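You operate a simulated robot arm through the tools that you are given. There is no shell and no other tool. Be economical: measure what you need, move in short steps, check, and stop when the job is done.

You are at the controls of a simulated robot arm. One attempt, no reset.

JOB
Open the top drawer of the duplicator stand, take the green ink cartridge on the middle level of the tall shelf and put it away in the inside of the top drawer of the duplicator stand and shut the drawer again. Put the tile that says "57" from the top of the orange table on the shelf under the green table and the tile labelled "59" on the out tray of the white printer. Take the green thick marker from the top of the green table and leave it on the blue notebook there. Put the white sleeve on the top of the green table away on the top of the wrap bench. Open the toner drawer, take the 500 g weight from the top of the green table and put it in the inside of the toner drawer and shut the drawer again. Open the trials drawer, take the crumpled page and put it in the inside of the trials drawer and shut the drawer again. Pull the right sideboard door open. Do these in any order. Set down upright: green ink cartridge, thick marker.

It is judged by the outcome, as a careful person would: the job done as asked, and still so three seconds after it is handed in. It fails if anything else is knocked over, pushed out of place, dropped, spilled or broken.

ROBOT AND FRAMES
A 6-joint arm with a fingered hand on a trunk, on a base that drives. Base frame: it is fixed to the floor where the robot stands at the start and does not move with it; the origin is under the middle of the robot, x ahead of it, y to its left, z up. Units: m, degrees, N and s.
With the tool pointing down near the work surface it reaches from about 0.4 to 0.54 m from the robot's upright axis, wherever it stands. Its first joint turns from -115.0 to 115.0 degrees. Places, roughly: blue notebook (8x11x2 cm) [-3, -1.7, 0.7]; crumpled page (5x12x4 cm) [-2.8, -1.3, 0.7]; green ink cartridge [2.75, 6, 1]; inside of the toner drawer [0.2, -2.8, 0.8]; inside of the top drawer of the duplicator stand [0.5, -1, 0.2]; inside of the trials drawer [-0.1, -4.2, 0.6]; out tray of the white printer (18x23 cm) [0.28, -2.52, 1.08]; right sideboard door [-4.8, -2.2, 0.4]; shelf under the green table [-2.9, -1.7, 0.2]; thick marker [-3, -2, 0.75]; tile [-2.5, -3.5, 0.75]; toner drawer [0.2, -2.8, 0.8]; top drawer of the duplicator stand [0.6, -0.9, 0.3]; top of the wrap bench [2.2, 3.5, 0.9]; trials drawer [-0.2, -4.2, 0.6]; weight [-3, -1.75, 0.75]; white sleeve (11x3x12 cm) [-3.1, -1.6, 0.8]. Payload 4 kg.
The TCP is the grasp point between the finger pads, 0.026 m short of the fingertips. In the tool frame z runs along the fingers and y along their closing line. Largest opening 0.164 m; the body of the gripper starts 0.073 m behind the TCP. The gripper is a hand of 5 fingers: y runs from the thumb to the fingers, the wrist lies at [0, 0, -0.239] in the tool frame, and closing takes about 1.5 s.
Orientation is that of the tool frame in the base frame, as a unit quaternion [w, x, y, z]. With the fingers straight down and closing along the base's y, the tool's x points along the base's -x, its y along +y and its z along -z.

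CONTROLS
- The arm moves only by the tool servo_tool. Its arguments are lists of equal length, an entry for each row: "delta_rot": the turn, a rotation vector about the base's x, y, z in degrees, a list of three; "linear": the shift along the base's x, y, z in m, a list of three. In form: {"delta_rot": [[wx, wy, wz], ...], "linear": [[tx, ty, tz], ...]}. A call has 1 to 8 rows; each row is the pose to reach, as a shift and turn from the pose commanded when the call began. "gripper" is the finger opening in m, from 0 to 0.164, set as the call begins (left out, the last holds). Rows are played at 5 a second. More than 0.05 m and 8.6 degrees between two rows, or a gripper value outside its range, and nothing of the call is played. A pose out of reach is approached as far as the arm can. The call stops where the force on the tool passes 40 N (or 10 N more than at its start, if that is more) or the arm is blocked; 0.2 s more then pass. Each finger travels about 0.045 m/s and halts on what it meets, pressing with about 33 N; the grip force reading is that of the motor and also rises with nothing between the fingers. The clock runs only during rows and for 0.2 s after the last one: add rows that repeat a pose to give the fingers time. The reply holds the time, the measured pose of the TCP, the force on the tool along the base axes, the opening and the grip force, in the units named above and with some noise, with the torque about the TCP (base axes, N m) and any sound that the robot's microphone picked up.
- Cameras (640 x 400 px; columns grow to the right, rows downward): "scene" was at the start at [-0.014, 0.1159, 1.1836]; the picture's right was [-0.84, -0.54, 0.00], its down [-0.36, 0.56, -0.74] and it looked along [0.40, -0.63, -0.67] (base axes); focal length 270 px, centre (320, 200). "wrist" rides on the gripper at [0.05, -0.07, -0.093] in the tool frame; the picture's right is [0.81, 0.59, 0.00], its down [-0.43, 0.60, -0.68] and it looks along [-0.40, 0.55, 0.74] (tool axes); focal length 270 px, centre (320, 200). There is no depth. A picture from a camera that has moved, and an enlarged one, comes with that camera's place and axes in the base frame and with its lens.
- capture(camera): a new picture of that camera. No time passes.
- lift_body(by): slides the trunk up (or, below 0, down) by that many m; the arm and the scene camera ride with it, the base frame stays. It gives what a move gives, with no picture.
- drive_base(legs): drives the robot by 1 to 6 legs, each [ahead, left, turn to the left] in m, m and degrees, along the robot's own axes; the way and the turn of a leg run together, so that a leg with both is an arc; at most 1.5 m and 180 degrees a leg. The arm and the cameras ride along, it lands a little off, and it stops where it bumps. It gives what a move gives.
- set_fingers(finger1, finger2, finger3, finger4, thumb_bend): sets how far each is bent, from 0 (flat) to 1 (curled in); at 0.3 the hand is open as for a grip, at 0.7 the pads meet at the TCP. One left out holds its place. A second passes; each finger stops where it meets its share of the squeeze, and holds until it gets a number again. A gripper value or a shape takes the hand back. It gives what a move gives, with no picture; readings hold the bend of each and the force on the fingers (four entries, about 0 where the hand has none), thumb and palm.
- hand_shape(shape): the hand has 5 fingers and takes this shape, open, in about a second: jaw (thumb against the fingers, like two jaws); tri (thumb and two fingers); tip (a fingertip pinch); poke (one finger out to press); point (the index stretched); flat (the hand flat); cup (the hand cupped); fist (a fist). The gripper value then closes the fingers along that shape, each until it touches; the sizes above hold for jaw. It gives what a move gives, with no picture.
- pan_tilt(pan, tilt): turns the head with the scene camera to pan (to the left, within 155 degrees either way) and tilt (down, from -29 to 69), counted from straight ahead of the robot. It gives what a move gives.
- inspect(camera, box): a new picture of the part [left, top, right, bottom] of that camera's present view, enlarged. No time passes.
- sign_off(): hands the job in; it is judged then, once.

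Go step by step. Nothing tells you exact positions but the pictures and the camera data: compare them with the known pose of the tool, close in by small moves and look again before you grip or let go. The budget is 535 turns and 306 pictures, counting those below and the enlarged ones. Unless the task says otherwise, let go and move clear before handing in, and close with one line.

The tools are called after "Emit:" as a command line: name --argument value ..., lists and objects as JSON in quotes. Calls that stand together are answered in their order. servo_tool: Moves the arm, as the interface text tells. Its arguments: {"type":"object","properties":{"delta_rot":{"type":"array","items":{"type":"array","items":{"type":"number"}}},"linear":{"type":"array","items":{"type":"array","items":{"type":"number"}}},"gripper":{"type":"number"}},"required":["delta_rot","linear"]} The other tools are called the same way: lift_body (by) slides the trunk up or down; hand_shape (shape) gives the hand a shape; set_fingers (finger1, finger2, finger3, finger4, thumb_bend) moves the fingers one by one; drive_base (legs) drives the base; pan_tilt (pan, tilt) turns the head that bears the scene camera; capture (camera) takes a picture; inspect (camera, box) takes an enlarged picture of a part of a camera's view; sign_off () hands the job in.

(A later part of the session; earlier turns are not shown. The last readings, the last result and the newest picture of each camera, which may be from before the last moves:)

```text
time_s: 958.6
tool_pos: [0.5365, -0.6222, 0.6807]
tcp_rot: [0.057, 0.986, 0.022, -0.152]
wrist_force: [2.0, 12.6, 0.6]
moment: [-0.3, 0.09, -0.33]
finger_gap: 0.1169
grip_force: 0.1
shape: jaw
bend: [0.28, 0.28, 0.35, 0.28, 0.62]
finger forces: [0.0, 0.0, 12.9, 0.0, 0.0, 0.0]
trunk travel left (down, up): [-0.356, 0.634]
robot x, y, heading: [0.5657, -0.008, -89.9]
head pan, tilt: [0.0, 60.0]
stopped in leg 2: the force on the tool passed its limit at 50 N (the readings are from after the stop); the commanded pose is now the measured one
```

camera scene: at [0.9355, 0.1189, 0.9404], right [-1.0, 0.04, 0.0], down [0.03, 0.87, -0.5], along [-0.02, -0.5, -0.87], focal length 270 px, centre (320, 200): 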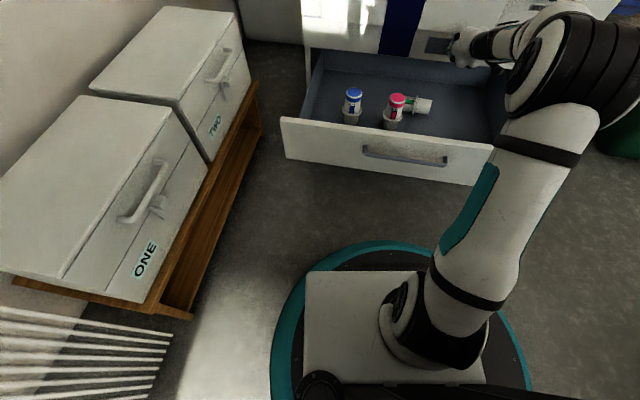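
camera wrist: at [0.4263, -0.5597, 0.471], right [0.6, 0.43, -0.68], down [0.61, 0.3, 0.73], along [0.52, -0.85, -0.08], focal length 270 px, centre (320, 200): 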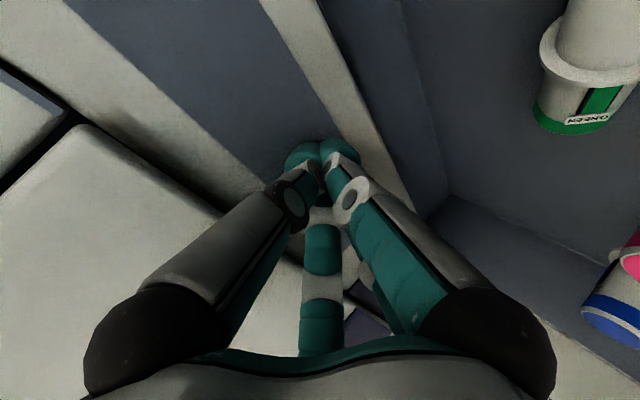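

The far fingers touch the machine's face here, so I'll first roll the cartridge a few cm forward: closed fingertips lightly on top, dragging toward me.

Emit:
servo_tool --delta_rot '[[0, 0, 0], [0, 0, 0], [-6, -4, 0], [-12, -8, 0], [-18, -12, 0], [-23, -17, 0], [-23, -17, 0], [-23, -17, 0]]' --linear '[[0, 0.04, 0], [0, 0.07, 0], [0, 0.07, 0], [0, 0.07, 0], [0, 0.07, 0], [0, 0.07, 0], [0, 0.07, 0], [0, 0.07, 0]]' --gripper 0.0

Emit:
lift_body --by -0.27

Emit:
capture --camera "scene"

```text
time_s: 960.4
tool_pos: [0.5366, -0.5552, 0.6807]
tcp_rot: [0.256, 0.966, -0.016, -0.006]
wrist_force: [-0.2, -0.5, 0.9]
moment: [0.05, -0.01, -0.01]
finger_gap: 0.0
grip_force: 28.5
shape: jaw
bend: [0.7, 0.7, 0.88, 0.7, 0.7]
finger forces: [0.0, 0.0, 0.1, 0.0, 0.0, 0.0]
trunk travel left (down, up): [-0.356, 0.634]
robot x, y, heading: [0.564, -0.0106, -89.8]
head pan, tilt: [0.0, 60.0]
```

```text
time_s: 963.2
tool_pos: [0.5374, -0.5545, 0.4109]
tcp_rot: [0.257, 0.966, -0.017, -0.007]
wrist_force: [-0.3, 0.1, -0.9]
moment: [-0.02, 0.02, -0.01]
finger_gap: 0.0003
grip_force: 32.7
shape: jaw
bend: [0.7, 0.7, 0.88, 0.7, 0.7]
finger forces: [0.0, 0.1, 0.1, 0.0, 0.0, 0.1]
trunk travel left (down, up): [-0.086, 0.904]
robot x, y, heading: [0.5661, -0.0143, -89.8]
head pan, tilt: [0.0, 60.0]
```

```text
41 pictures are left
camera scene: at [0.7499, -0.0166, 1.0204], right [-1.0, 0.0, 0.0], down [0.0, 0.87, -0.5], along [0.0, -0.5, -0.87], focal length 270 px, centre (320, 200)
```

scene: 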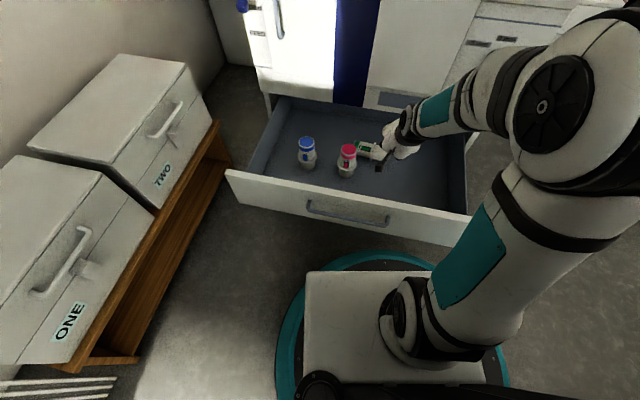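

Emit:
servo_tool --delta_rot '[[0, 0, 0], [0, 0, 0], [0, 0, 0], [0, 0, 0]]' --linear '[[0.005, -0.04, 0], [0.01, -0.08, -0.02], [0.011, -0.1, -0.05], [0.011, -0.102, -0.075]]'

Emit:
servo_tool --delta_rot '[[0, 0, 0], [0, 0, 0], [0, 0, 0], [0, 0, 0]]' --linear '[[0, 0, -0.005], [0, 0, -0.01], [0, 0, -0.015], [0, 0, -0.02]]'

```text
time_s: 964.2
tool_pos: [0.5471, -0.6575, 0.3347]
tcp_rot: [0.257, 0.966, -0.016, -0.007]
wrist_force: [0.8, 0.7, 1.2]
moment: [0.01, 0.02, 0.0]
finger_gap: 0.0
grip_force: 33.2
shape: jaw
bend: [0.7, 0.7, 0.88, 0.7, 0.7]
finger forces: [0.0, 0.1, 0.0, 0.0, 0.0, 0.0]
trunk travel left (down, up): [-0.086, 0.904]
robot x, y, heading: [0.5616, -0.0144, -89.8]
head pan, tilt: [0.0, 60.0]
```

```text
time_s: 965.2
tool_pos: [0.5471, -0.6582, 0.3174]
tcp_rot: [0.258, 0.966, -0.016, -0.007]
wrist_force: [-1.0, -0.5, 4.1]
moment: [-0.1, 0.01, -0.03]
finger_gap: 0.0001
grip_force: 33.0
shape: jaw
bend: [0.7, 0.7, 0.88, 0.7, 0.7]
finger forces: [0.1, 0.1, 0.1, 0.0, 0.0, 0.1]
trunk travel left (down, up): [-0.086, 0.904]
robot x, y, heading: [0.5615, -0.012, -89.7]
head pan, tilt: [0.0, 60.0]
```

Light contact on top. Dragging toward me.

Emit:
servo_tool --delta_rot '[[0, 0, 0], [0, 0, 0], [0, 0, 0], [0, 0, 0], [0, 0, 0], [0, 0, 0]]' --linear '[[0, 0.015, -0.002], [0, 0.03, -0.003], [0, 0.045, -0.003], [0, 0.06, -0.003], [0, 0.075, -0.003], [0, 0.09, -0.003]]'

Emit:
servo_tool --delta_rot '[[0, 0, 0], [0, 0, 0], [0, 0, 0]]' --linear '[[0, 0, 0.04], [-0.04, 0, 0.08], [-0.08, 0, 0.1]]'

Emit:
inspect --camera "scene" --box '[220, 80, 480, 240]'

```text
time_s: 966.6
tool_pos: [0.5444, -0.5645, 0.3129]
tcp_rot: [0.254, 0.963, -0.089, 0.001]
wrist_force: [-0.1, 0.4, -0.1]
moment: [0.03, 0.07, 0.03]
finger_gap: 0.0
grip_force: 32.5
shape: jaw
bend: [0.7, 0.7, 0.88, 0.7, 0.7]
finger forces: [0.0, 0.1, 0.0, 0.1, 0.1, 0.1]
out of reach, approached as far as the arm can: row 3, 4, 5
trunk travel left (down, up): [-0.086, 0.904]
robot x, y, heading: [0.5633, -0.0092, -89.9]
head pan, tilt: [0.0, 60.0]
```

```text
refused: row 2 steps farther than a row can; nothing moved
```

```text
2.46 times, centred on (350, 160) of scene
camera zoom: at [0.7499, -0.0167, 1.0203], right [-1.0, 0.0, 0.0], down [0.0, 0.87, -0.5], along [0.0, -0.5, -0.87], focal length 664 px, centre (246, 298)
```

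zoom: 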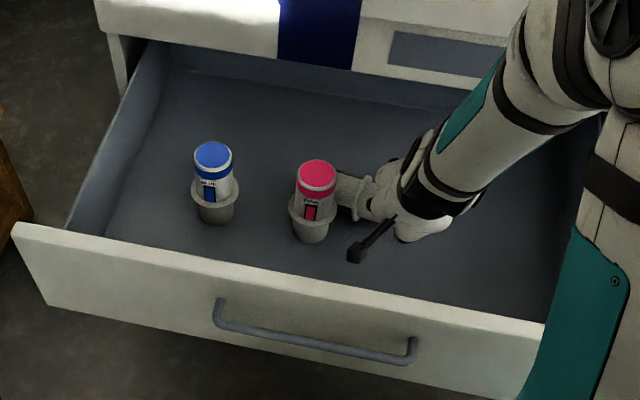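

It rolled forward. Raising the hand to see it.

Emit:
servo_tool --delta_rot '[[0, 0, 0], [0, 0, 0], [0, 0, 0], [0, 0, 0], [0, 0, 0], [0, 0, 0]]' --linear '[[0, 0, 0.03], [0, 0, 0.06], [0, 0, 0.09], [-0.04, 0, 0.11], [-0.08, 0, 0.13], [-0.12, 0, 0.15]]'

Emit:
inspect --camera "scene" --box '[280, 80, 480, 220]'

```text
time_s: 968.2
tool_pos: [0.3824, -0.5473, 0.4591]
tcp_rot: [0.213, 0.971, 0.0, -0.109]
wrist_force: [0.5, 0.0, -0.1]
moment: [0.02, 0.04, 0.03]
finger_gap: 0.0001
grip_force: 32.9
shape: jaw
bend: [0.7, 0.7, 0.88, 0.7, 0.7]
finger forces: [0.0, 0.0, 0.0, 0.0, 0.0, 0.0]
out of reach, approached as far as the arm can: row 2, 3, 4
trunk travel left (down, up): [-0.086, 0.904]
robot x, y, heading: [0.5662, -0.0096, -90.0]
head pan, tilt: [0.0, 60.0]
stopped in row 6: the arm was blocked; the commanded pose is now the measured one
```

```text
2.86 times, centred on (380, 150) of scene
camera zoom: at [0.75, -0.0165, 1.0204], right [-1.0, 0.0, 0.0], down [0.0, 0.87, -0.5], along [0.0, -0.5, -0.87], focal length 771 px, centre (149, 343)
```

zoom: 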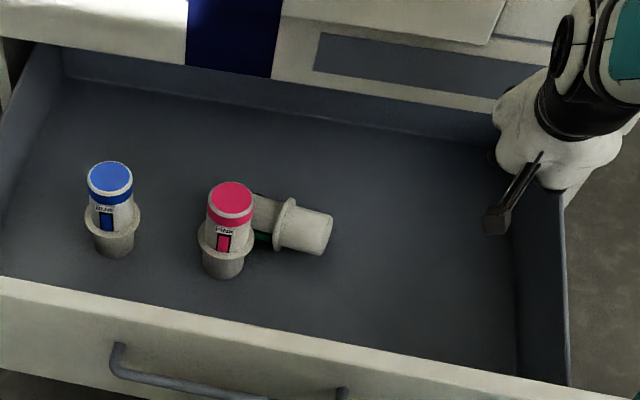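

The cartridge lies behind the pink one, axis about -17°, centre (0.60, -0.628), and now has room at the back. I'll align a vertical hand over it with only the thumb and fingers 2, 3 open.

Emit:
drive_base --legs '[[0, 0.1, 0]]'

Emit:
set_fingers --finger1 1.0 --finger4 1.0 --finger2 0.38 --finger3 0.38 --thumb_bend 0.42

Emit:
servo_tool --delta_rot '[[5.67, -4.03, -4.08], [11.3, -8.05, -8.15], [17, -12.1, -12.2], [22.7, -16.1, -16.3], [22.7, -16.1, -16.3]]' --linear '[[0.025, -0.015, 0.01], [0.05, -0.03, 0.02], [0.075, -0.05, 0.02], [0.1, -0.07, 0.02], [0.113, -0.081, 0.02]]'

Emit:
capture --camera "wrist"

```text
time_s: 969.3
tool_pos: [0.4818, -0.5453, 0.4591]
tcp_rot: [0.214, 0.971, 0.001, -0.109]
wrist_force: [0.5, -0.4, 0.1]
moment: [0.01, 0.04, 0.02]
finger_gap: 0.0
grip_force: 32.5
shape: jaw
bend: [0.7, 0.7, 0.88, 0.7, 0.7]
finger forces: [0.1, 0.0, 0.1, 0.0, 0.1, 0.0]
trunk travel left (down, up): [-0.086, 0.904]
robot x, y, heading: [0.6619, -0.0058, -89.9]
head pan, tilt: [0.0, 60.0]
```

```text
time_s: 970.3
tool_pos: [0.4826, -0.5474, 0.4594]
tcp_rot: [0.213, 0.971, 0.001, -0.109]
wrist_force: [-0.5, -0.9, 0.5]
moment: [-0.02, -0.01, -0.06]
finger_gap: 0.0864
grip_force: 0.0
shape: fingers
bend: [1.0, 0.38, 0.38, 0.93, 0.42]
finger forces: [0.0, 0.0, 0.0, 0.0, 0.1, 0.0]
trunk travel left (down, up): [-0.086, 0.904]
robot x, y, heading: [0.6615, -0.0092, -89.8]
head pan, tilt: [0.0, 60.0]
```

```text
time_s: 971.5
tool_pos: [0.5964, -0.6288, 0.4801]
tcp_rot: [-0.001, 0.99, -0.144, 0.001]
wrist_force: [-0.4, 0.1, -0.6]
moment: [0.01, -0.02, 0.0]
finger_gap: 0.0859
grip_force: 0.1
shape: fingers
bend: [1.0, 0.38, 0.38, 0.93, 0.42]
finger forces: [0.1, 0.0, 0.0, 0.0, 0.0, 0.0]
trunk travel left (down, up): [-0.086, 0.904]
robot x, y, heading: [0.6615, -0.0074, -89.9]
head pan, tilt: [0.0, 60.0]
```

```text
38 pictures are left
camera wrist: at [0.6645, -0.5771, 0.5718], right [0.61, -0.79, 0.0], down [-0.59, -0.45, 0.68], along [-0.54, -0.41, -0.74], focal length 270 px, centre (320, 200)
```

wrist: 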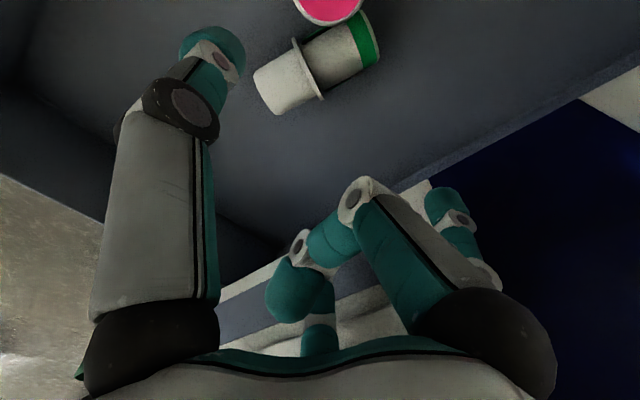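

Axis is about -30°, centre (0.59, -0.625). Yawing a bit more and lowering onto it.

Emit:
servo_tool --delta_rot '[[0, 0, -7], [0, 0, -14], [0, 0, -14]]' --linear '[[-0.003, 0.001, 0], [-0.005, 0.003, 0], [-0.005, 0.003, 0]]'

Emit:
lift_body --by -0.08

Emit:
servo_tool --delta_rot '[[0, 0, 0], [0, 0, 0], [0, 0, 0], [0, 0, 0]]' --linear '[[0, 0, -0.03], [0, 0, -0.06], [0, 0, -0.08], [0, 0, -0.09]]'

Emit:
capture --camera "wrist"

```text
time_s: 972.3
tool_pos: [0.5903, -0.6242, 0.4787]
tcp_rot: [0.0, 0.965, -0.263, 0.0]
wrist_force: [-0.6, -0.9, -0.3]
moment: [-0.04, 0.06, 0.02]
finger_gap: 0.0863
grip_force: 0.0
shape: fingers
bend: [1.0, 0.38, 0.38, 0.93, 0.42]
finger forces: [0.0, 0.1, 0.0, 0.1, 0.0, 0.0]
trunk travel left (down, up): [-0.086, 0.904]
robot x, y, heading: [0.666, -0.013, -89.7]
head pan, tilt: [0.0, 60.0]
```

```text
time_s: 973.5
tool_pos: [0.5911, -0.6244, 0.3996]
tcp_rot: [0.001, 0.965, -0.264, 0.001]
wrist_force: [0.4, -0.1, 0.7]
moment: [-0.01, 0.01, -0.05]
finger_gap: 0.0862
grip_force: 0.1
shape: fingers
bend: [1.0, 0.38, 0.38, 0.93, 0.42]
finger forces: [0.0, 0.0, 0.0, 0.0, 0.1, 0.1]
trunk travel left (down, up): [-0.006, 0.984]
robot x, y, heading: [0.6644, -0.0112, -89.8]
head pan, tilt: [0.0, 60.0]
```

```text
time_s: 974.5
tool_pos: [0.5894, -0.6235, 0.3071]
tcp_rot: [-0.001, 0.965, -0.264, 0.001]
wrist_force: [-0.8, 0.8, -0.5]
moment: [0.03, 0.01, 0.0]
finger_gap: 0.0863
grip_force: 0.2
shape: fingers
bend: [1.0, 0.38, 0.38, 0.93, 0.42]
finger forces: [0.0, 0.0, 0.0, 0.0, 0.2, 0.0]
trunk travel left (down, up): [-0.006, 0.984]
robot x, y, heading: [0.6643, -0.009, -89.8]
head pan, tilt: [0.0, 60.0]
```

```text
37 pictures are left
camera wrist: at [0.6689, -0.5911, 0.3995], right [0.4, -0.92, 0.0], down [-0.68, -0.29, 0.68], along [-0.62, -0.27, -0.74], focal length 270 px, centre (320, 200)
```

wrist: 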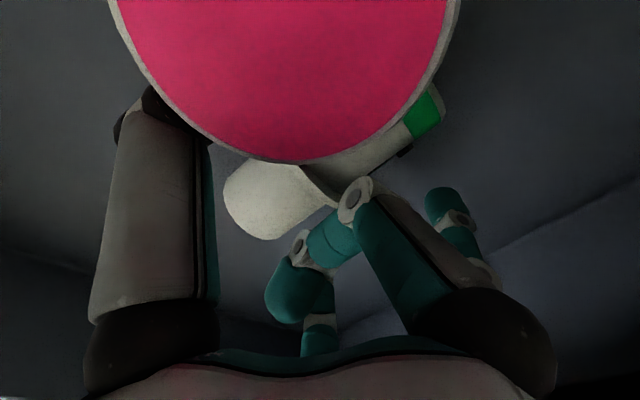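

In place, nothing touched. Gripping.

Emit:
set_fingers --finger2 0.75 --finger3 0.75 --thumb_bend 0.75

Emit:
servo_tool --delta_rot '[[0, 0, 0], [0, 0, 0], [0, 0, 0]]' --linear '[[0, 0, 0.02], [0, 0, 0.05], [0, 0, 0.09]]'

Emit:
lift_body --by 0.3

Emit:
capture --camera "wrist"

Emit:
capture --camera "scene"

```text
time_s: 975.5
tool_pos: [0.59, -0.6249, 0.3091]
tcp_rot: [0.002, 0.965, -0.264, 0.001]
wrist_force: [-0.1, -5.3, 13.0]
moment: [-0.38, 0.1, 0.04]
finger_gap: 0.0573
grip_force: 17.9
shape: fingers
bend: [1.0, 0.62, 0.6, 0.93, 0.65]
finger forces: [0.0, 11.9, 10.1, 0.0, 14.3, 0.1]
trunk travel left (down, up): [-0.006, 0.984]
robot x, y, heading: [0.6628, -0.0098, -89.8]
head pan, tilt: [0.0, 60.0]
```

```text
time_s: 976.3
tool_pos: [0.5932, -0.6236, 0.3994]
tcp_rot: [-0.001, 0.964, -0.264, -0.001]
wrist_force: [-0.8, 0.4, -0.1]
moment: [0.0, 0.01, 0.01]
finger_gap: 0.046
grip_force: 0.1
shape: fingers
bend: [1.0, 0.69, 0.67, 0.93, 0.73]
finger forces: [0.1, 0.0, 0.0, 0.0, 0.1, 0.1]
trunk travel left (down, up): [-0.006, 0.984]
robot x, y, heading: [0.6636, -0.0095, -89.9]
head pan, tilt: [0.0, 60.0]
```

```text
time_s: 979.3
tool_pos: [0.5921, -0.6237, 0.7004]
tcp_rot: [0.0, 0.965, -0.263, 0.0]
wrist_force: [-0.1, 0.7, -0.2]
moment: [0.01, 0.01, -0.03]
finger_gap: 0.0458
grip_force: 0.2
shape: fingers
bend: [1.0, 0.69, 0.67, 0.93, 0.73]
finger forces: [0.0, 0.0, 0.0, 0.0, 0.1, 0.0]
trunk travel left (down, up): [-0.306, 0.684]
robot x, y, heading: [0.6648, -0.0109, -89.8]
head pan, tilt: [0.0, 60.0]
```

```text
36 pictures are left
camera wrist: at [0.6715, -0.5903, 0.7908], right [0.4, -0.92, 0.0], down [-0.68, -0.29, 0.68], along [-0.62, -0.27, -0.74], focal length 270 px, centre (320, 200)
```

wrist: 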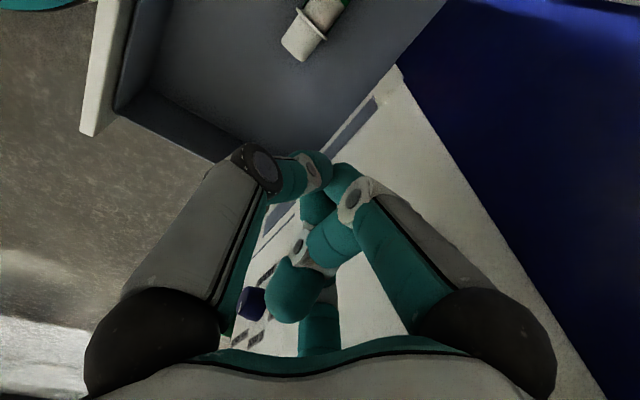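

```text
35 pictures are left
camera scene: at [0.8498, -0.016, 1.2404], right [-1.0, 0.0, 0.0], down [0.0, 0.87, -0.5], along [0.0, -0.5, -0.87], focal length 270 px, centre (320, 200)
```

scene: 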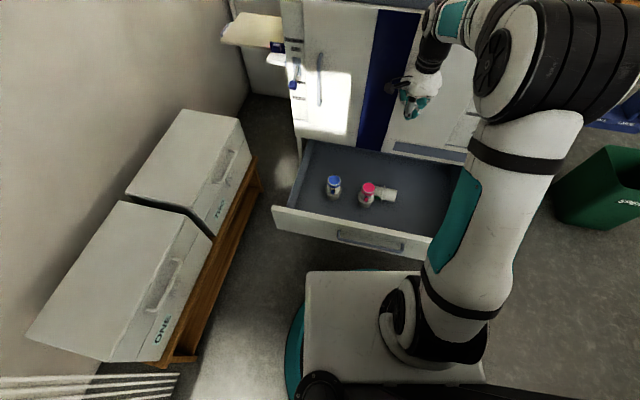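

It slipped because the grip was above its widest line. Trying again 1.5 cm lower at the same spot.

Emit:
set_fingers --finger2 0.38 --finger3 0.38 --thumb_bend 0.42

Emit:
lift_body --by -0.3

Emit:
servo_tool --delta_rot '[[0, 0, 0], [0, 0, 0], [0, 0, 0], [0, 0, 0], [0, 0, 0]]' --linear '[[-0.002, 0, -0.03], [-0.003, 0, -0.06], [-0.003, 0, -0.09], [-0.003, 0, -0.1], [-0.003, 0, -0.109]]'

Emit:
set_fingers --finger2 0.85 --finger3 0.85 --thumb_bend 0.85

Emit:
servo_tool --delta_rot '[[0, 0, 0], [0, 0, 0], [0, 0, 0]]' --linear '[[0, 0, 0.015], [0, 0, 0.04], [0, 0, 0.07]]'

```text
time_s: 980.3
tool_pos: [0.5919, -0.6227, 0.6993]
tcp_rot: [0.0, 0.965, -0.264, 0.0]
wrist_force: [-0.3, 0.9, -0.2]
moment: [0.04, -0.04, -0.01]
finger_gap: 0.086
grip_force: 0.3
shape: fingers
bend: [1.0, 0.39, 0.38, 0.93, 0.42]
finger forces: [0.0, 0.8, 0.1, 0.0, 0.1, 0.0]
trunk travel left (down, up): [-0.306, 0.684]
robot x, y, heading: [0.6642, -0.0112, -89.9]
head pan, tilt: [0.0, 60.0]
```

```text
time_s: 983.3
tool_pos: [0.5923, -0.6244, 0.3996]
tcp_rot: [0.001, 0.965, -0.264, 0.0]
wrist_force: [-1.2, 0.1, 0.6]
moment: [0.0, 0.01, -0.01]
finger_gap: 0.0863
grip_force: 0.1
shape: fingers
bend: [1.0, 0.38, 0.38, 0.93, 0.42]
finger forces: [0.0, 0.0, 0.1, 0.1, 0.0, 0.0]
trunk travel left (down, up): [-0.006, 0.984]
robot x, y, heading: [0.6661, -0.009, -89.8]
head pan, tilt: [0.0, 60.0]
```

```text
time_s: 984.5
tool_pos: [0.5907, -0.6237, 0.2936]
tcp_rot: [0.002, 0.965, -0.263, 0.0]
wrist_force: [-0.1, -1.3, 10.2]
moment: [0.09, -0.02, 0.0]
finger_gap: 0.088
grip_force: 8.6
shape: fingers
bend: [1.0, 0.38, 0.38, 0.94, 0.42]
finger forces: [0.1, 0.1, 0.0, 17.4, 0.6, 0.0]
trunk travel left (down, up): [-0.006, 0.984]
robot x, y, heading: [0.6672, -0.0117, -89.7]
head pan, tilt: [0.0, 60.0]
```

```text
time_s: 985.5
tool_pos: [0.5904, -0.6227, 0.2927]
tcp_rot: [0.001, 0.965, -0.263, 0.0]
wrist_force: [4.3, -1.6, 14.8]
moment: [0.03, -0.08, -0.01]
finger_gap: 0.0694
grip_force: 36.5
shape: fingers
bend: [1.0, 0.6, 0.56, 0.95, 0.59]
finger forces: [0.0, 12.3, 9.6, 23.9, 26.6, 0.1]
trunk travel left (down, up): [-0.006, 0.984]
robot x, y, heading: [0.6638, -0.0126, -89.7]
head pan, tilt: [0.0, 60.0]
```

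```text
time_s: 986.3
tool_pos: [0.5903, -0.6233, 0.3597]
tcp_rot: [0.0, 0.965, -0.263, 0.0]
wrist_force: [-0.2, 0.3, -2.3]
moment: [0.0, 0.02, 0.0]
finger_gap: 0.0668
grip_force: 22.4
shape: fingers
bend: [1.0, 0.59, 0.56, 0.95, 0.6]
finger forces: [0.1, 12.3, 10.1, 0.0, 22.3, 0.1]
trunk travel left (down, up): [-0.006, 0.984]
robot x, y, heading: [0.6644, -0.0095, -89.9]
head pan, tilt: [0.0, 60.0]
```

Held this time. Raising it clear and rolling the hand 80° about the pinch axis to bring the cartridge upright.

Emit:
lift_body --by 0.3

Emit:
servo_tool --delta_rot '[[-4.06, -6.9, 0], [-8.1, -13.8, 0], [-12.2, -20.7, 0], [-16.3, -27.6, 0], [-20.3, -34.5, 0], [-24.4, -41.4, 0], [-28.4, -48.3, 0], [-32.5, -55.2, 0]]' --linear '[[0, 0.01, 0], [0, 0.02, 0], [0, 0.03, 0], [0, 0.04, 0], [0, 0.05, 0], [0, 0.05, 0], [0, 0.05, 0], [0, 0.05, 0]]'

Emit:
servo_tool --delta_rot '[[-4.06, -6.9, 0], [-8.1, -13.8, 0], [-10.2, -17.2, 0]]' --linear '[[0, 0, 0], [0, 0, 0], [0, 0, 0]]'

Emit:
capture --camera "scene"

```text
time_s: 989.3
tool_pos: [0.5908, -0.6223, 0.66]
tcp_rot: [-0.001, 0.965, -0.264, 0.001]
wrist_force: [0.1, 0.2, -2.6]
moment: [-0.02, -0.01, -0.01]
finger_gap: 0.067
grip_force: 22.8
shape: fingers
bend: [1.0, 0.59, 0.56, 0.95, 0.6]
finger forces: [0.1, 12.2, 10.0, 0.0, 22.4, 0.1]
trunk travel left (down, up): [-0.306, 0.684]
robot x, y, heading: [0.6595, -0.0128, -89.8]
head pan, tilt: [0.0, 60.0]
```

```text
time_s: 991.1
tool_pos: [0.5902, -0.5732, 0.6603]
tcp_rot: [0.14, 0.817, -0.223, 0.513]
wrist_force: [0.0, 0.5, -1.8]
moment: [0.08, 0.06, -0.05]
finger_gap: 0.0664
grip_force: 22.7
shape: fingers
bend: [1.0, 0.59, 0.56, 0.94, 0.6]
finger forces: [0.1, 12.5, 10.2, 0.1, 22.8, 0.0]
trunk travel left (down, up): [-0.306, 0.684]
robot x, y, heading: [0.6621, -0.013, -89.7]
head pan, tilt: [0.0, 60.0]
```

```text
time_s: 991.9
tool_pos: [0.5905, -0.5718, 0.6599]
tcp_rot: [0.162, 0.759, -0.208, 0.596]
wrist_force: [0.5, 0.3, -1.4]
moment: [-0.01, 0.05, -0.03]
finger_gap: 0.0661
grip_force: 22.3
shape: fingers
bend: [1.0, 0.59, 0.56, 0.94, 0.6]
finger forces: [0.1, 12.7, 10.2, 0.1, 23.0, 0.0]
out of reach, approached as far as the arm can: row 2, 3
trunk travel left (down, up): [-0.306, 0.684]
robot x, y, heading: [0.6626, -0.0126, -90.0]
head pan, tilt: [0.0, 60.0]
```

```text
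34 pictures are left
camera scene: at [0.8498, -0.016, 1.2404], right [-1.0, 0.0, 0.0], down [0.0, 0.87, -0.5], along [0.0, -0.5, -0.87], focal length 270 px, centre (320, 200)
```

scene: 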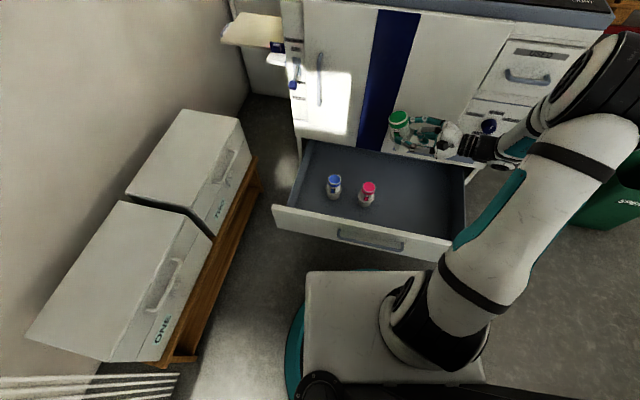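

The cartridge is nearly upright in the hand. Checking its tilt.

Emit:
inspect --camera "scene" --box '[360, 90, 480, 170]'

Emit:
capture --camera "wrist"

```text
5.00 times, centred on (420, 130) of scene
camera zoom: at [0.8498, -0.016, 1.2404], right [-1.0, 0.0, 0.0], down [0.0, 0.87, -0.5], along [0.0, -0.5, -0.87], focal length 1350 px, centre (-180, 550)
```

zoom: 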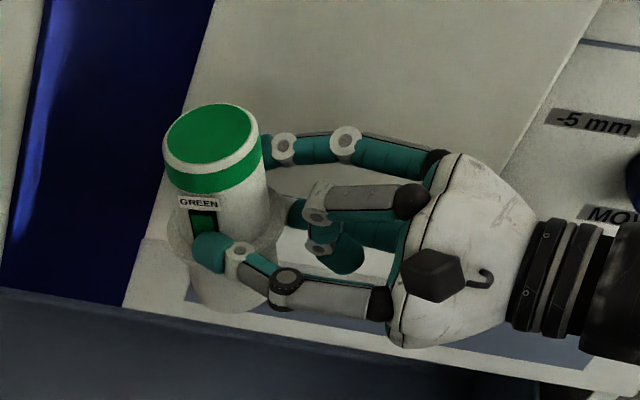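

```text
32 pictures are left
camera wrist: at [0.5581, -0.4735, 0.7298], right [-0.13, -0.61, 0.78], down [-0.96, -0.13, -0.26], along [0.26, -0.79, -0.56], focal length 270 px, centre (320, 200)
```

wrist: 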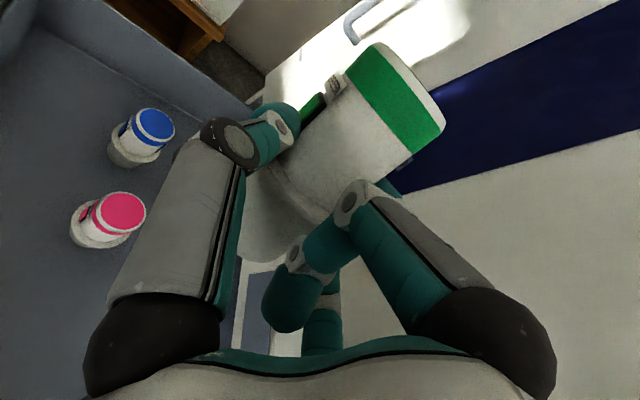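

It still leans roughly 15° toward +x. I'll try for the last degrees with the hand brought a little nearer the robot.

Emit:
servo_tool --delta_rot '[[0, 0, 0], [-2, -3.5, 0], [-5, -8.5, 0], [-8, -13, 0], [-8, -13, 0]]' --linear '[[0, 0.03, 0], [0.01, 0.06, 0], [0.02, 0.07, 0], [0.03, 0.07, 0], [0.03, 0.07, 0]]'

```text
time_s: 993.1
tool_pos: [0.6118, -0.5272, 0.6552]
tcp_rot: [0.168, 0.752, -0.21, 0.602]
wrist_force: [0.0, -0.6, -1.1]
moment: [0.01, 0.02, 0.0]
finger_gap: 0.0663
grip_force: 22.7
shape: fingers
bend: [1.0, 0.59, 0.56, 0.94, 0.6]
finger forces: [0.0, 12.8, 10.1, 0.1, 23.0, 0.0]
out of reach, approached as far as the arm can: row 2, 3, 4, 5
trunk travel left (down, up): [-0.306, 0.684]
robot x, y, heading: [0.6611, -0.0095, -89.4]
head pan, tilt: [0.0, 60.0]
```

Emit:
servo_tool --delta_rot '[[0, 0, -7], [0, 0, -14], [0, 0, -20], [0, 0, -20]]' --linear '[[0, 0, 0], [0, 0, 0], [0, 0, 0], [0, 0, 0]]'

```text
time_s: 994.1
tool_pos: [0.6119, -0.5273, 0.6541]
tcp_rot: [0.271, 0.704, -0.338, 0.564]
wrist_force: [-0.2, -0.9, -1.8]
moment: [0.06, 0.02, -0.02]
finger_gap: 0.0661
grip_force: 22.4
shape: fingers
bend: [1.0, 0.59, 0.56, 0.94, 0.59]
finger forces: [0.1, 12.7, 10.2, 0.0, 23.1, 0.0]
trunk travel left (down, up): [-0.306, 0.684]
robot x, y, heading: [0.6635, -0.0096, -90.1]
head pan, tilt: [0.0, 60.0]
```

Yaw is free now; trying the remaining pitch in this direction.

Emit:
servo_tool --delta_rot '[[-5, -4, 0], [-10, -8, 0], [-13.5, -10.8, 0], [-13.5, -10.8, 0]]' --linear '[[0, 0, 0], [0, 0, 0], [0, 0, 0], [0, 0, 0]]'

Emit:
inspect --camera "scene" --box '[340, 90, 500, 200]'

```text
time_s: 995.1
tool_pos: [0.6127, -0.5271, 0.6543]
tcp_rot: [0.289, 0.671, -0.321, 0.603]
wrist_force: [0.1, -0.5, -2.7]
moment: [0.05, 0.0, 0.01]
finger_gap: 0.0661
grip_force: 23.5
shape: fingers
bend: [1.0, 0.59, 0.56, 0.94, 0.59]
finger forces: [0.1, 12.7, 10.4, 0.1, 23.0, 0.1]
out of reach, approached as far as the arm can: row 2, 3, 4
trunk travel left (down, up): [-0.306, 0.684]
robot x, y, heading: [0.6624, -0.0102, -89.8]
head pan, tilt: [0.0, 60.0]
```

```text
3.64 times, centred on (420, 145) of scene
camera zoom: at [0.8498, -0.0161, 1.2404], right [-1.0, 0.0, 0.0], down [0.0, 0.87, -0.5], along [0.0, -0.5, -0.87], focal length 982 px, centre (-44, 400)
```

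zoom: 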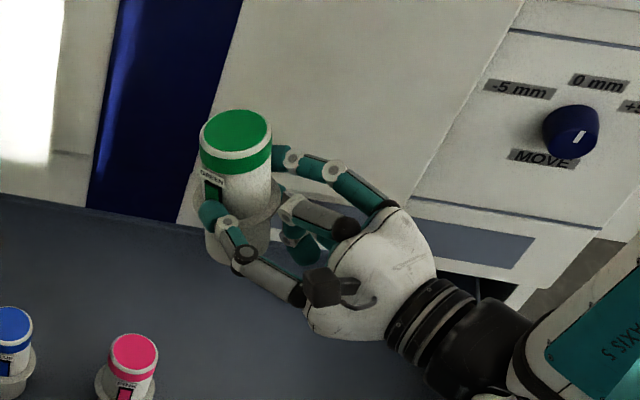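

Better (84°), though it still leans ~13° and there's no room to set it down this way inside the drawer. Plan: stand it on the empty wooden bench behind me, regrip it from above, and then lower it vertically into the drawer. Turning round.

Emit:
drive_base --legs '[[0, 0, -90], [0, 0, -90]]'

Emit:
servo_tool --delta_rot '[[0, 0, -8], [0, 0, -16], [0, 0, -24], [0, 0, -32], [0, 0, -39]]' --linear '[[0, 0, 0], [0, 0, 0], [0, 0, 0], [0, 0, 0], [0, 0, 0]]'

Emit:
capture --camera "scene"

```text
time_s: 1003.2
tool_pos: [0.7186, 0.5062, 0.6545]
tcp_rot: [-0.602, 0.324, 0.67, 0.291]
wrist_force: [-0.1, 0.7, -1.9]
moment: [-0.04, -0.04, 0.02]
finger_gap: 0.0652
grip_force: 23.1
shape: fingers
bend: [1.0, 0.59, 0.56, 0.94, 0.59]
finger forces: [0.0, 13.1, 10.5, 0.1, 23.3, 0.0]
trunk travel left (down, up): [-0.306, 0.684]
robot x, y, heading: [0.6625, -0.0131, 89.9]
head pan, tilt: [0.0, 60.0]
```

```text
time_s: 1004.4
tool_pos: [0.7393, 0.5491, 0.6413]
tcp_rot: [-0.471, 0.527, 0.525, 0.473]
wrist_force: [0.0, -0.6, -2.8]
moment: [-0.04, 0.01, 0.02]
finger_gap: 0.065
grip_force: 23.0
shape: fingers
bend: [1.0, 0.59, 0.56, 0.94, 0.59]
finger forces: [0.1, 13.1, 10.5, 0.0, 23.4, 0.1]
out of reach, approached as far as the arm can: row 3, 4, 5
trunk travel left (down, up): [-0.306, 0.684]
robot x, y, heading: [0.6681, -0.0119, 89.6]
head pan, tilt: [0.0, 60.0]
```

```text
30 pictures are left
camera scene: at [0.4793, -0.0026, 1.2405], right [1.0, 0.0, 0.0], down [0.0, -0.87, -0.5], along [0.0, 0.5, -0.87], focal length 270 px, centre (320, 200)
```

scene: 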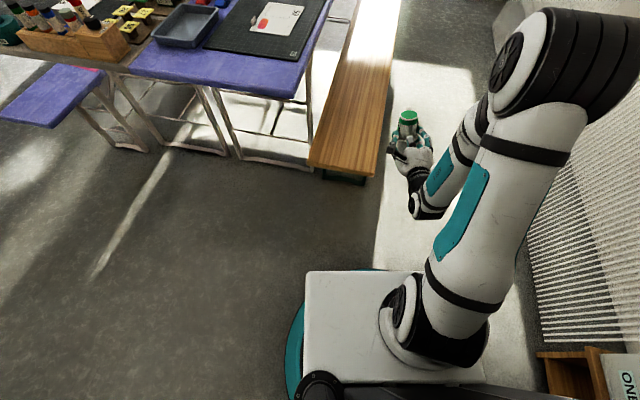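

Now the hand points straight at the bench with the cartridge nearly upright. Moving it over the bench end and lowering.

Emit:
drive_base --legs '[[0.123, 0.155, 0]]'

Emit:
lift_body --by -0.1

Emit:
inspect --camera "scene" --box '[300, 60, 500, 200]'

Emit:
capture --camera "wrist"

```text
time_s: 1005.9
tool_pos: [0.5868, 0.6729, 0.6397]
tcp_rot: [-0.472, 0.527, 0.526, 0.472]
wrist_force: [0.8, 0.2, -0.8]
moment: [-0.09, -0.02, 0.02]
finger_gap: 0.0648
grip_force: 23.5
shape: fingers
bend: [1.0, 0.59, 0.56, 0.94, 0.59]
finger forces: [0.0, 13.1, 10.5, 0.0, 23.3, 0.0]
trunk travel left (down, up): [-0.306, 0.684]
robot x, y, heading: [0.5079, 0.1094, 89.9]
head pan, tilt: [0.0, 60.0]
```

```text
time_s: 1007.3
tool_pos: [0.5862, 0.6729, 0.541]
tcp_rot: [-0.473, 0.526, 0.526, 0.473]
wrist_force: [-0.2, -0.2, 7.1]
moment: [0.13, 0.07, 0.06]
finger_gap: 0.0645
grip_force: 23.3
shape: fingers
bend: [1.0, 0.59, 0.56, 0.94, 0.59]
finger forces: [0.0, 13.0, 9.9, 0.0, 23.2, 0.0]
trunk travel left (down, up): [-0.206, 0.784]
robot x, y, heading: [0.512, 0.1142, 89.8]
head pan, tilt: [0.0, 60.0]
```

```text
2.86 times, centred on (400, 130) of scene
camera zoom: at [0.3257, 0.1202, 1.1406], right [1.0, 0.0, 0.0], down [0.0, -0.87, -0.5], along [0.0, 0.5, -0.87], focal length 771 px, centre (91, 400)
```

zoom: 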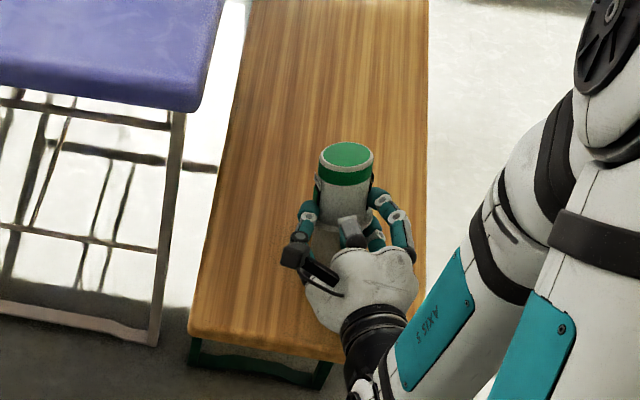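

```text
28 pictures are left
camera wrist: at [0.5168, 0.5845, 0.5996], right [0.59, 0.08, 0.8], down [0.59, -0.72, -0.36], along [0.55, 0.69, -0.47], focal length 270 px, centre (320, 200)
```

wrist: 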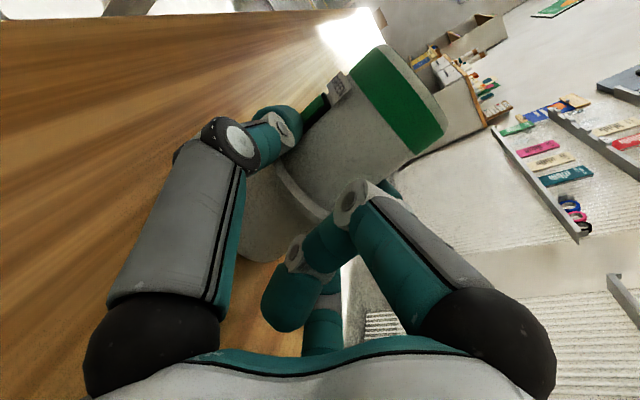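

Already in contact with the bench and looking upright. Pressing slightly to seat the base, then releasing.

Emit:
servo_tool --delta_rot '[[0, 0, 0], [0, 0, 0]]' --linear '[[0, 0, -0.003], [0, 0, -0.005]]'

Emit:
set_fingers --finger2 0.52 --finger3 0.49 --thumb_bend 0.52

Emit:
inspect --camera "scene" --box '[340, 80, 460, 180]'

```text
time_s: 1007.9
tool_pos: [0.5871, 0.6731, 0.5378]
tcp_rot: [-0.473, 0.526, 0.525, 0.474]
wrist_force: [-2.0, -1.7, 19.9]
moment: [0.52, 0.18, 0.07]
finger_gap: 0.0645
grip_force: 22.7
shape: fingers
bend: [1.0, 0.58, 0.57, 0.94, 0.59]
finger forces: [0.0, 13.6, 9.7, 0.0, 23.0, 0.0]
trunk travel left (down, up): [-0.206, 0.784]
robot x, y, heading: [0.5115, 0.1125, 89.7]
head pan, tilt: [0.0, 60.0]
```

```text
time_s: 1008.9
tool_pos: [0.5865, 0.6723, 0.5354]
tcp_rot: [-0.472, 0.527, 0.526, 0.473]
wrist_force: [0.5, -0.4, 0.2]
moment: [-0.04, -0.06, 0.0]
finger_gap: 0.0756
grip_force: 0.1
shape: fingers
bend: [1.0, 0.52, 0.49, 0.94, 0.52]
finger forces: [0.0, 0.0, 0.0, 0.0, 0.0, 0.0]
trunk travel left (down, up): [-0.206, 0.784]
robot x, y, heading: [0.5095, 0.1133, 89.7]
head pan, tilt: [0.0, 60.0]
```

```text
4.00 times, centred on (400, 130) of scene
camera zoom: at [0.3258, 0.1207, 1.1404], right [1.0, 0.0, 0.0], down [0.0, -0.87, -0.5], along [0.0, 0.5, -0.87], focal length 1080 px, centre (0, 480)
```

zoom: 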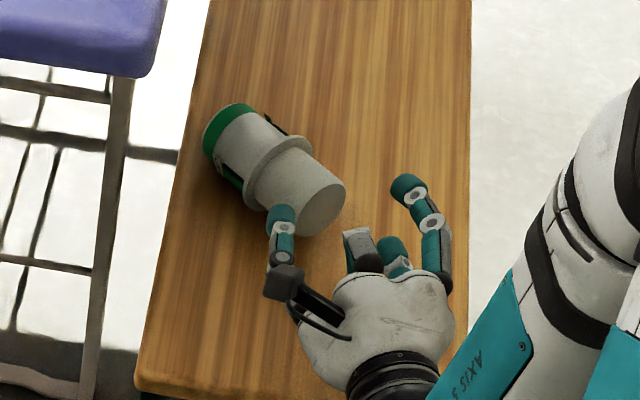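

It toppled on the bench on release (the palm touched before its base), but it now lies safely on the open bench with its cap pointing away from me — the ideal orientation. I'll raise, go vertical again, and grip it nearer the cap so that pitching forward stands it up with its base lowest.

Emit:
lift_body --by 0.25

Emit:
servo_tool --delta_rot '[[-7.34, -2.44, 2.73], [-14.7, -4.9, 5.5], [-22, -7.3, 8.2], [-29.4, -9.8, 10.9], [-36.7, -12.2, 13.65], [-44, -14.6, 16.4]]' --linear '[[0, 0, 0], [0, 0, 0], [0, 0, 0], [-0.01, 0.01, 0], [-0.02, 0.02, 0], [-0.03, 0.03, 0]]'

Emit:
servo_tool --delta_rot '[[-7.34, -2.44, 2.73], [-14.7, -4.9, 5.5], [-22, -7.3, 8.2], [-29.4, -9.8, 10.9], [-36.7, -12.2, 13.65]]' --linear '[[0, 0.01, -0.01], [0, 0.02, -0.02], [-0.005, 0.03, -0.03], [-0.01, 0.04, -0.04], [-0.01, 0.05, -0.05]]'

Emit:
set_fingers --finger1 1.0 --finger4 1.0 --finger2 0.36 --finger3 0.36 --thumb_bend 0.4

Emit:
drive_base --legs '[[0.06, 0, 0]]'

Emit:
capture --camera "wrist"

```text
time_s: 1011.5
tool_pos: [0.587, 0.6732, 0.7854]
tcp_rot: [-0.472, 0.526, 0.526, 0.472]
wrist_force: [-0.5, 0.5, 0.9]
moment: [0.01, -0.01, 0.01]
finger_gap: 0.0761
grip_force: 0.1
shape: fingers
bend: [1.0, 0.52, 0.49, 0.94, 0.52]
finger forces: [0.1, 0.1, 0.0, 0.0, 0.0, 0.0]
trunk travel left (down, up): [-0.456, 0.534]
robot x, y, heading: [0.509, 0.1131, 89.7]
head pan, tilt: [0.0, 60.0]
```

```text
time_s: 1012.9
tool_pos: [0.5573, 0.7037, 0.7873]
tcp_rot: [-0.234, 0.528, 0.782, 0.236]
wrist_force: [-0.4, -0.5, -0.4]
moment: [0.06, -0.01, 0.0]
finger_gap: 0.0758
grip_force: 0.0
shape: fingers
bend: [1.0, 0.52, 0.49, 0.94, 0.52]
finger forces: [0.0, 0.0, 0.0, 0.0, 0.0, 0.0]
trunk travel left (down, up): [-0.456, 0.534]
robot x, y, heading: [0.511, 0.113, 89.9]
head pan, tilt: [0.0, 60.0]
```

```text
time_s: 1014.0
tool_pos: [0.5462, 0.7531, 0.7335]
tcp_rot: [0.001, 0.447, 0.894, 0.0]
wrist_force: [-0.6, -0.3, 0.2]
moment: [0.01, -0.02, 0.02]
finger_gap: 0.0757
grip_force: 0.1
shape: fingers
bend: [1.0, 0.52, 0.49, 0.94, 0.52]
finger forces: [0.1, 0.0, 0.1, 0.0, 0.0, 0.0]
trunk travel left (down, up): [-0.456, 0.534]
robot x, y, heading: [0.5099, 0.1153, 90.1]
head pan, tilt: [0.0, 60.0]
```

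```text
time_s: 1015.0
tool_pos: [0.5454, 0.7527, 0.7349]
tcp_rot: [0.001, 0.448, 0.894, 0.0]
wrist_force: [1.0, 0.6, -0.5]
moment: [0.03, 0.02, -0.02]
finger_gap: 0.0905
grip_force: 0.1
shape: fingers
bend: [1.0, 0.36, 0.36, 0.94, 0.4]
finger forces: [0.1, 0.1, 0.1, 0.0, 0.1, 0.0]
trunk travel left (down, up): [-0.456, 0.534]
robot x, y, heading: [0.5127, 0.1154, 90.1]
head pan, tilt: [0.0, 60.0]
```

```text
time_s: 1016.0
tool_pos: [0.5447, 0.8122, 0.7346]
tcp_rot: [-0.001, 0.446, 0.895, 0.0]
wrist_force: [0.7, -0.2, 0.5]
moment: [0.0, 0.03, -0.01]
finger_gap: 0.0903
grip_force: 0.2
shape: fingers
bend: [1.0, 0.36, 0.36, 0.94, 0.4]
finger forces: [0.1, 0.0, 0.1, 0.0, 0.1, 0.1]
trunk travel left (down, up): [-0.456, 0.534]
robot x, y, heading: [0.5116, 0.1731, 89.8]
head pan, tilt: [0.0, 60.0]
```

```text
26 pictures are left
camera wrist: at [0.4589, 0.8099, 0.8261], right [-0.02, 1.0, 0.0], down [0.74, 0.01, 0.68], along [0.68, 0.01, -0.74], focal length 270 px, centre (320, 200)
```

wrist: 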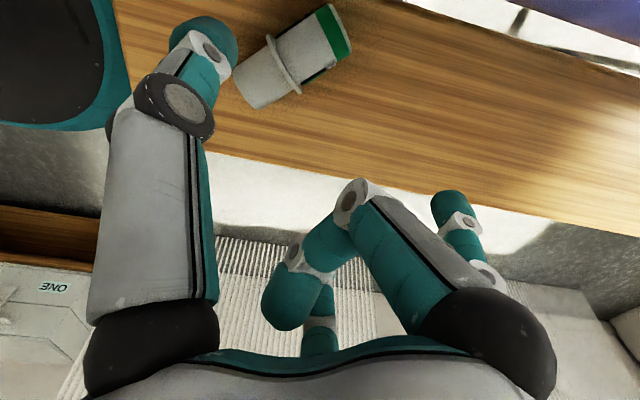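

Cartridge axis is 122°, aligned closely. Adjusting and lowering to grip it toward the cap end.

Emit:
servo_tool --delta_rot '[[0, 0, -5], [0, 0, -5]]' --linear '[[0, -0.015, 0], [0, -0.015, 0]]'

Emit:
lift_body --by -0.2

Emit:
servo_tool --delta_rot '[[0, 0, 0], [0, 0, 0], [0, 0, 0], [0, 0, 0]]' --linear '[[0, 0, -0.01], [0, 0, -0.018], [0, 0, -0.026], [0, 0, -0.032]]'

Emit:
capture --camera "wrist"

```text
time_s: 1016.6
tool_pos: [0.5447, 0.7971, 0.7351]
tcp_rot: [0.0, 0.485, 0.874, 0.0]
wrist_force: [-1.7, 0.1, -0.7]
moment: [-0.01, 0.0, 0.02]
finger_gap: 0.0903
grip_force: 0.0
shape: fingers
bend: [1.0, 0.36, 0.36, 0.94, 0.4]
finger forces: [0.0, 0.0, 0.0, 0.0, 0.0, 0.0]
trunk travel left (down, up): [-0.456, 0.534]
robot x, y, heading: [0.51, 0.1701, 89.7]
head pan, tilt: [0.0, 60.0]
```

```text
time_s: 1017.6
tool_pos: [0.5449, 0.7984, 0.6683]
tcp_rot: [-0.003, 0.484, 0.875, 0.003]
wrist_force: [1.0, -3.2, 9.1]
moment: [0.33, 0.83, 0.37]
finger_gap: 0.0904
grip_force: 0.0
shape: fingers
bend: [1.0, 0.36, 0.36, 0.94, 0.4]
finger forces: [0.0, 0.1, 0.0, 0.0, 0.0, 0.0]
trunk travel left (down, up): [-0.384, 0.606]
robot x, y, heading: [0.5076, 0.1691, 89.9]
head pan, tilt: [0.0, 60.0]
stopped: the force on the tool passed its limit at 61 N (the readings are from after the stop); the commanded pose is now the measured one
```

```text
time_s: 1018.0
tool_pos: [0.5437, 0.8028, 0.669]
tcp_rot: [-0.007, 0.485, 0.875, 0.008]
wrist_force: [0.7, -3.8, 18.6]
moment: [0.41, 1.83, 0.38]
finger_gap: 0.0902
grip_force: 0.1
shape: fingers
bend: [1.0, 0.36, 0.36, 0.94, 0.4]
finger forces: [0.0, 0.1, 0.0, 0.0, 0.0, 0.1]
trunk travel left (down, up): [-0.384, 0.606]
robot x, y, heading: [0.5117, 0.1695, 90.1]
head pan, tilt: [0.0, 60.0]
stopped in row 1: the force on the tool passed its limit at 51 N (the readings are from after the stop); the commanded pose is now the measured one
```

```text
25 pictures are left
camera wrist: at [0.4591, 0.8055, 0.7605], right [0.07, 1.0, 0.02], down [0.74, -0.07, 0.67], along [0.67, -0.03, -0.74], focal length 270 px, centre (320, 200)
```

wrist: 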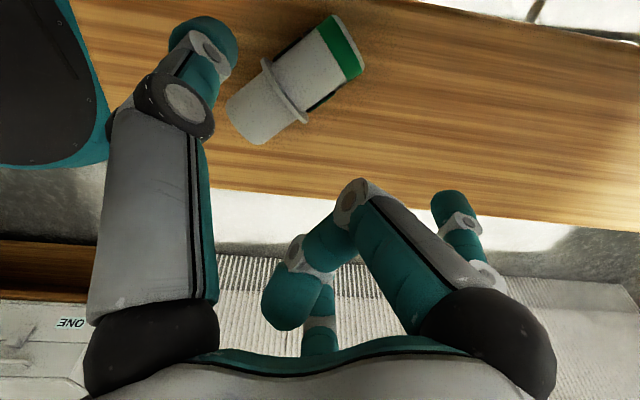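

The wrist's camera bracket touched the table edge beside the bench. I'll lift, grip the cartridge near its base end instead (further from the table), and move it to the right side of the bench first.

Emit:
lift_body --by 0.07

Emit:
servo_tool --delta_rot '[[0, 0, 0], [0, 0, 0]]' --linear '[[0.017, -0.027, 0], [0.034, -0.054, 0]]'

Emit:
lift_body --by -0.2

Emit:
servo_tool --delta_rot '[[0, 0, 0], [0, 0, 0], [0, 0, 0], [0, 0, 0]]' --linear '[[0, 0, -0.01], [0, 0, -0.02], [0, 0, -0.03], [0, 0, -0.038]]'

Emit:
capture --camera "wrist"

```text
time_s: 1019.1
tool_pos: [0.5443, 0.8022, 0.7347]
tcp_rot: [-0.005, 0.484, 0.875, 0.006]
wrist_force: [-0.5, -0.2, -0.5]
moment: [0.0, -0.01, -0.01]
finger_gap: 0.0903
grip_force: 0.1
shape: fingers
bend: [1.0, 0.36, 0.36, 0.94, 0.4]
finger forces: [0.0, 0.1, 0.1, 0.0, 0.0, 0.0]
trunk travel left (down, up): [-0.454, 0.536]
robot x, y, heading: [0.5078, 0.1699, 90.0]
head pan, tilt: [0.0, 60.0]
```

```text
time_s: 1019.7
tool_pos: [0.5793, 0.7463, 0.7364]
tcp_rot: [-0.004, 0.484, 0.875, 0.006]
wrist_force: [-0.5, 0.0, -0.1]
moment: [0.0, -0.03, -0.01]
finger_gap: 0.0905
grip_force: 0.0
shape: fingers
bend: [1.0, 0.36, 0.36, 0.94, 0.4]
finger forces: [0.1, 0.1, 0.0, 0.1, 0.1, 0.0]
trunk travel left (down, up): [-0.454, 0.536]
robot x, y, heading: [0.509, 0.1727, 89.9]
head pan, tilt: [0.0, 60.0]
```

```text
time_s: 1021.9
tool_pos: [0.579, 0.748, 0.535]
tcp_rot: [-0.005, 0.483, 0.876, 0.006]
wrist_force: [-0.2, -0.2, -1.5]
moment: [-0.03, -0.02, 0.03]
finger_gap: 0.0905
grip_force: 0.1
shape: fingers
bend: [1.0, 0.36, 0.36, 0.94, 0.4]
finger forces: [0.0, 0.0, 0.0, 0.0, 0.0, 0.0]
trunk travel left (down, up): [-0.254, 0.736]
robot x, y, heading: [0.5101, 0.1766, 89.7]
head pan, tilt: [0.0, 60.0]
```

```text
time_s: 1022.7
tool_pos: [0.5811, 0.7522, 0.5144]
tcp_rot: [-0.008, 0.486, 0.874, 0.015]
wrist_force: [1.8, -1.5, 21.8]
moment: [0.35, 0.48, 0.0]
finger_gap: 0.0936
grip_force: 9.6
shape: fingers
bend: [1.0, 0.36, 0.36, 0.97, 0.4]
finger forces: [19.7, 0.1, 0.0, 0.0, 0.0, 0.0]
trunk travel left (down, up): [-0.254, 0.736]
robot x, y, heading: [0.5123, 0.1738, 89.8]
head pan, tilt: [0.0, 60.0]
stopped in row 4: the force on the tool passed its limit at 46 N (the readings are from after the stop); the commanded pose is now the measured one
```

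```text
24 pictures are left
camera wrist: at [0.4947, 0.7542, 0.6057], right [0.07, 1.0, 0.03], down [0.73, -0.07, 0.67], along [0.67, -0.02, -0.74], focal length 270 px, centre (320, 200)
```

wrist: 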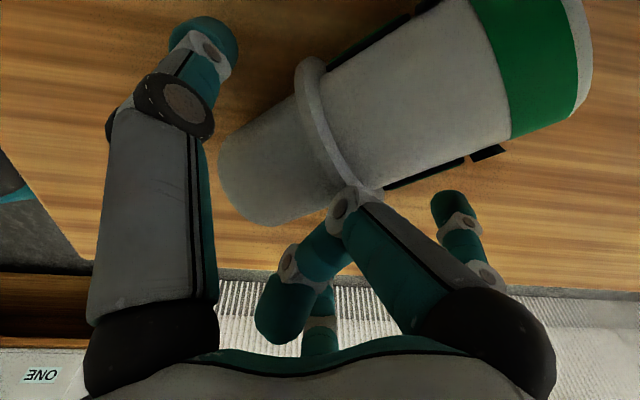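

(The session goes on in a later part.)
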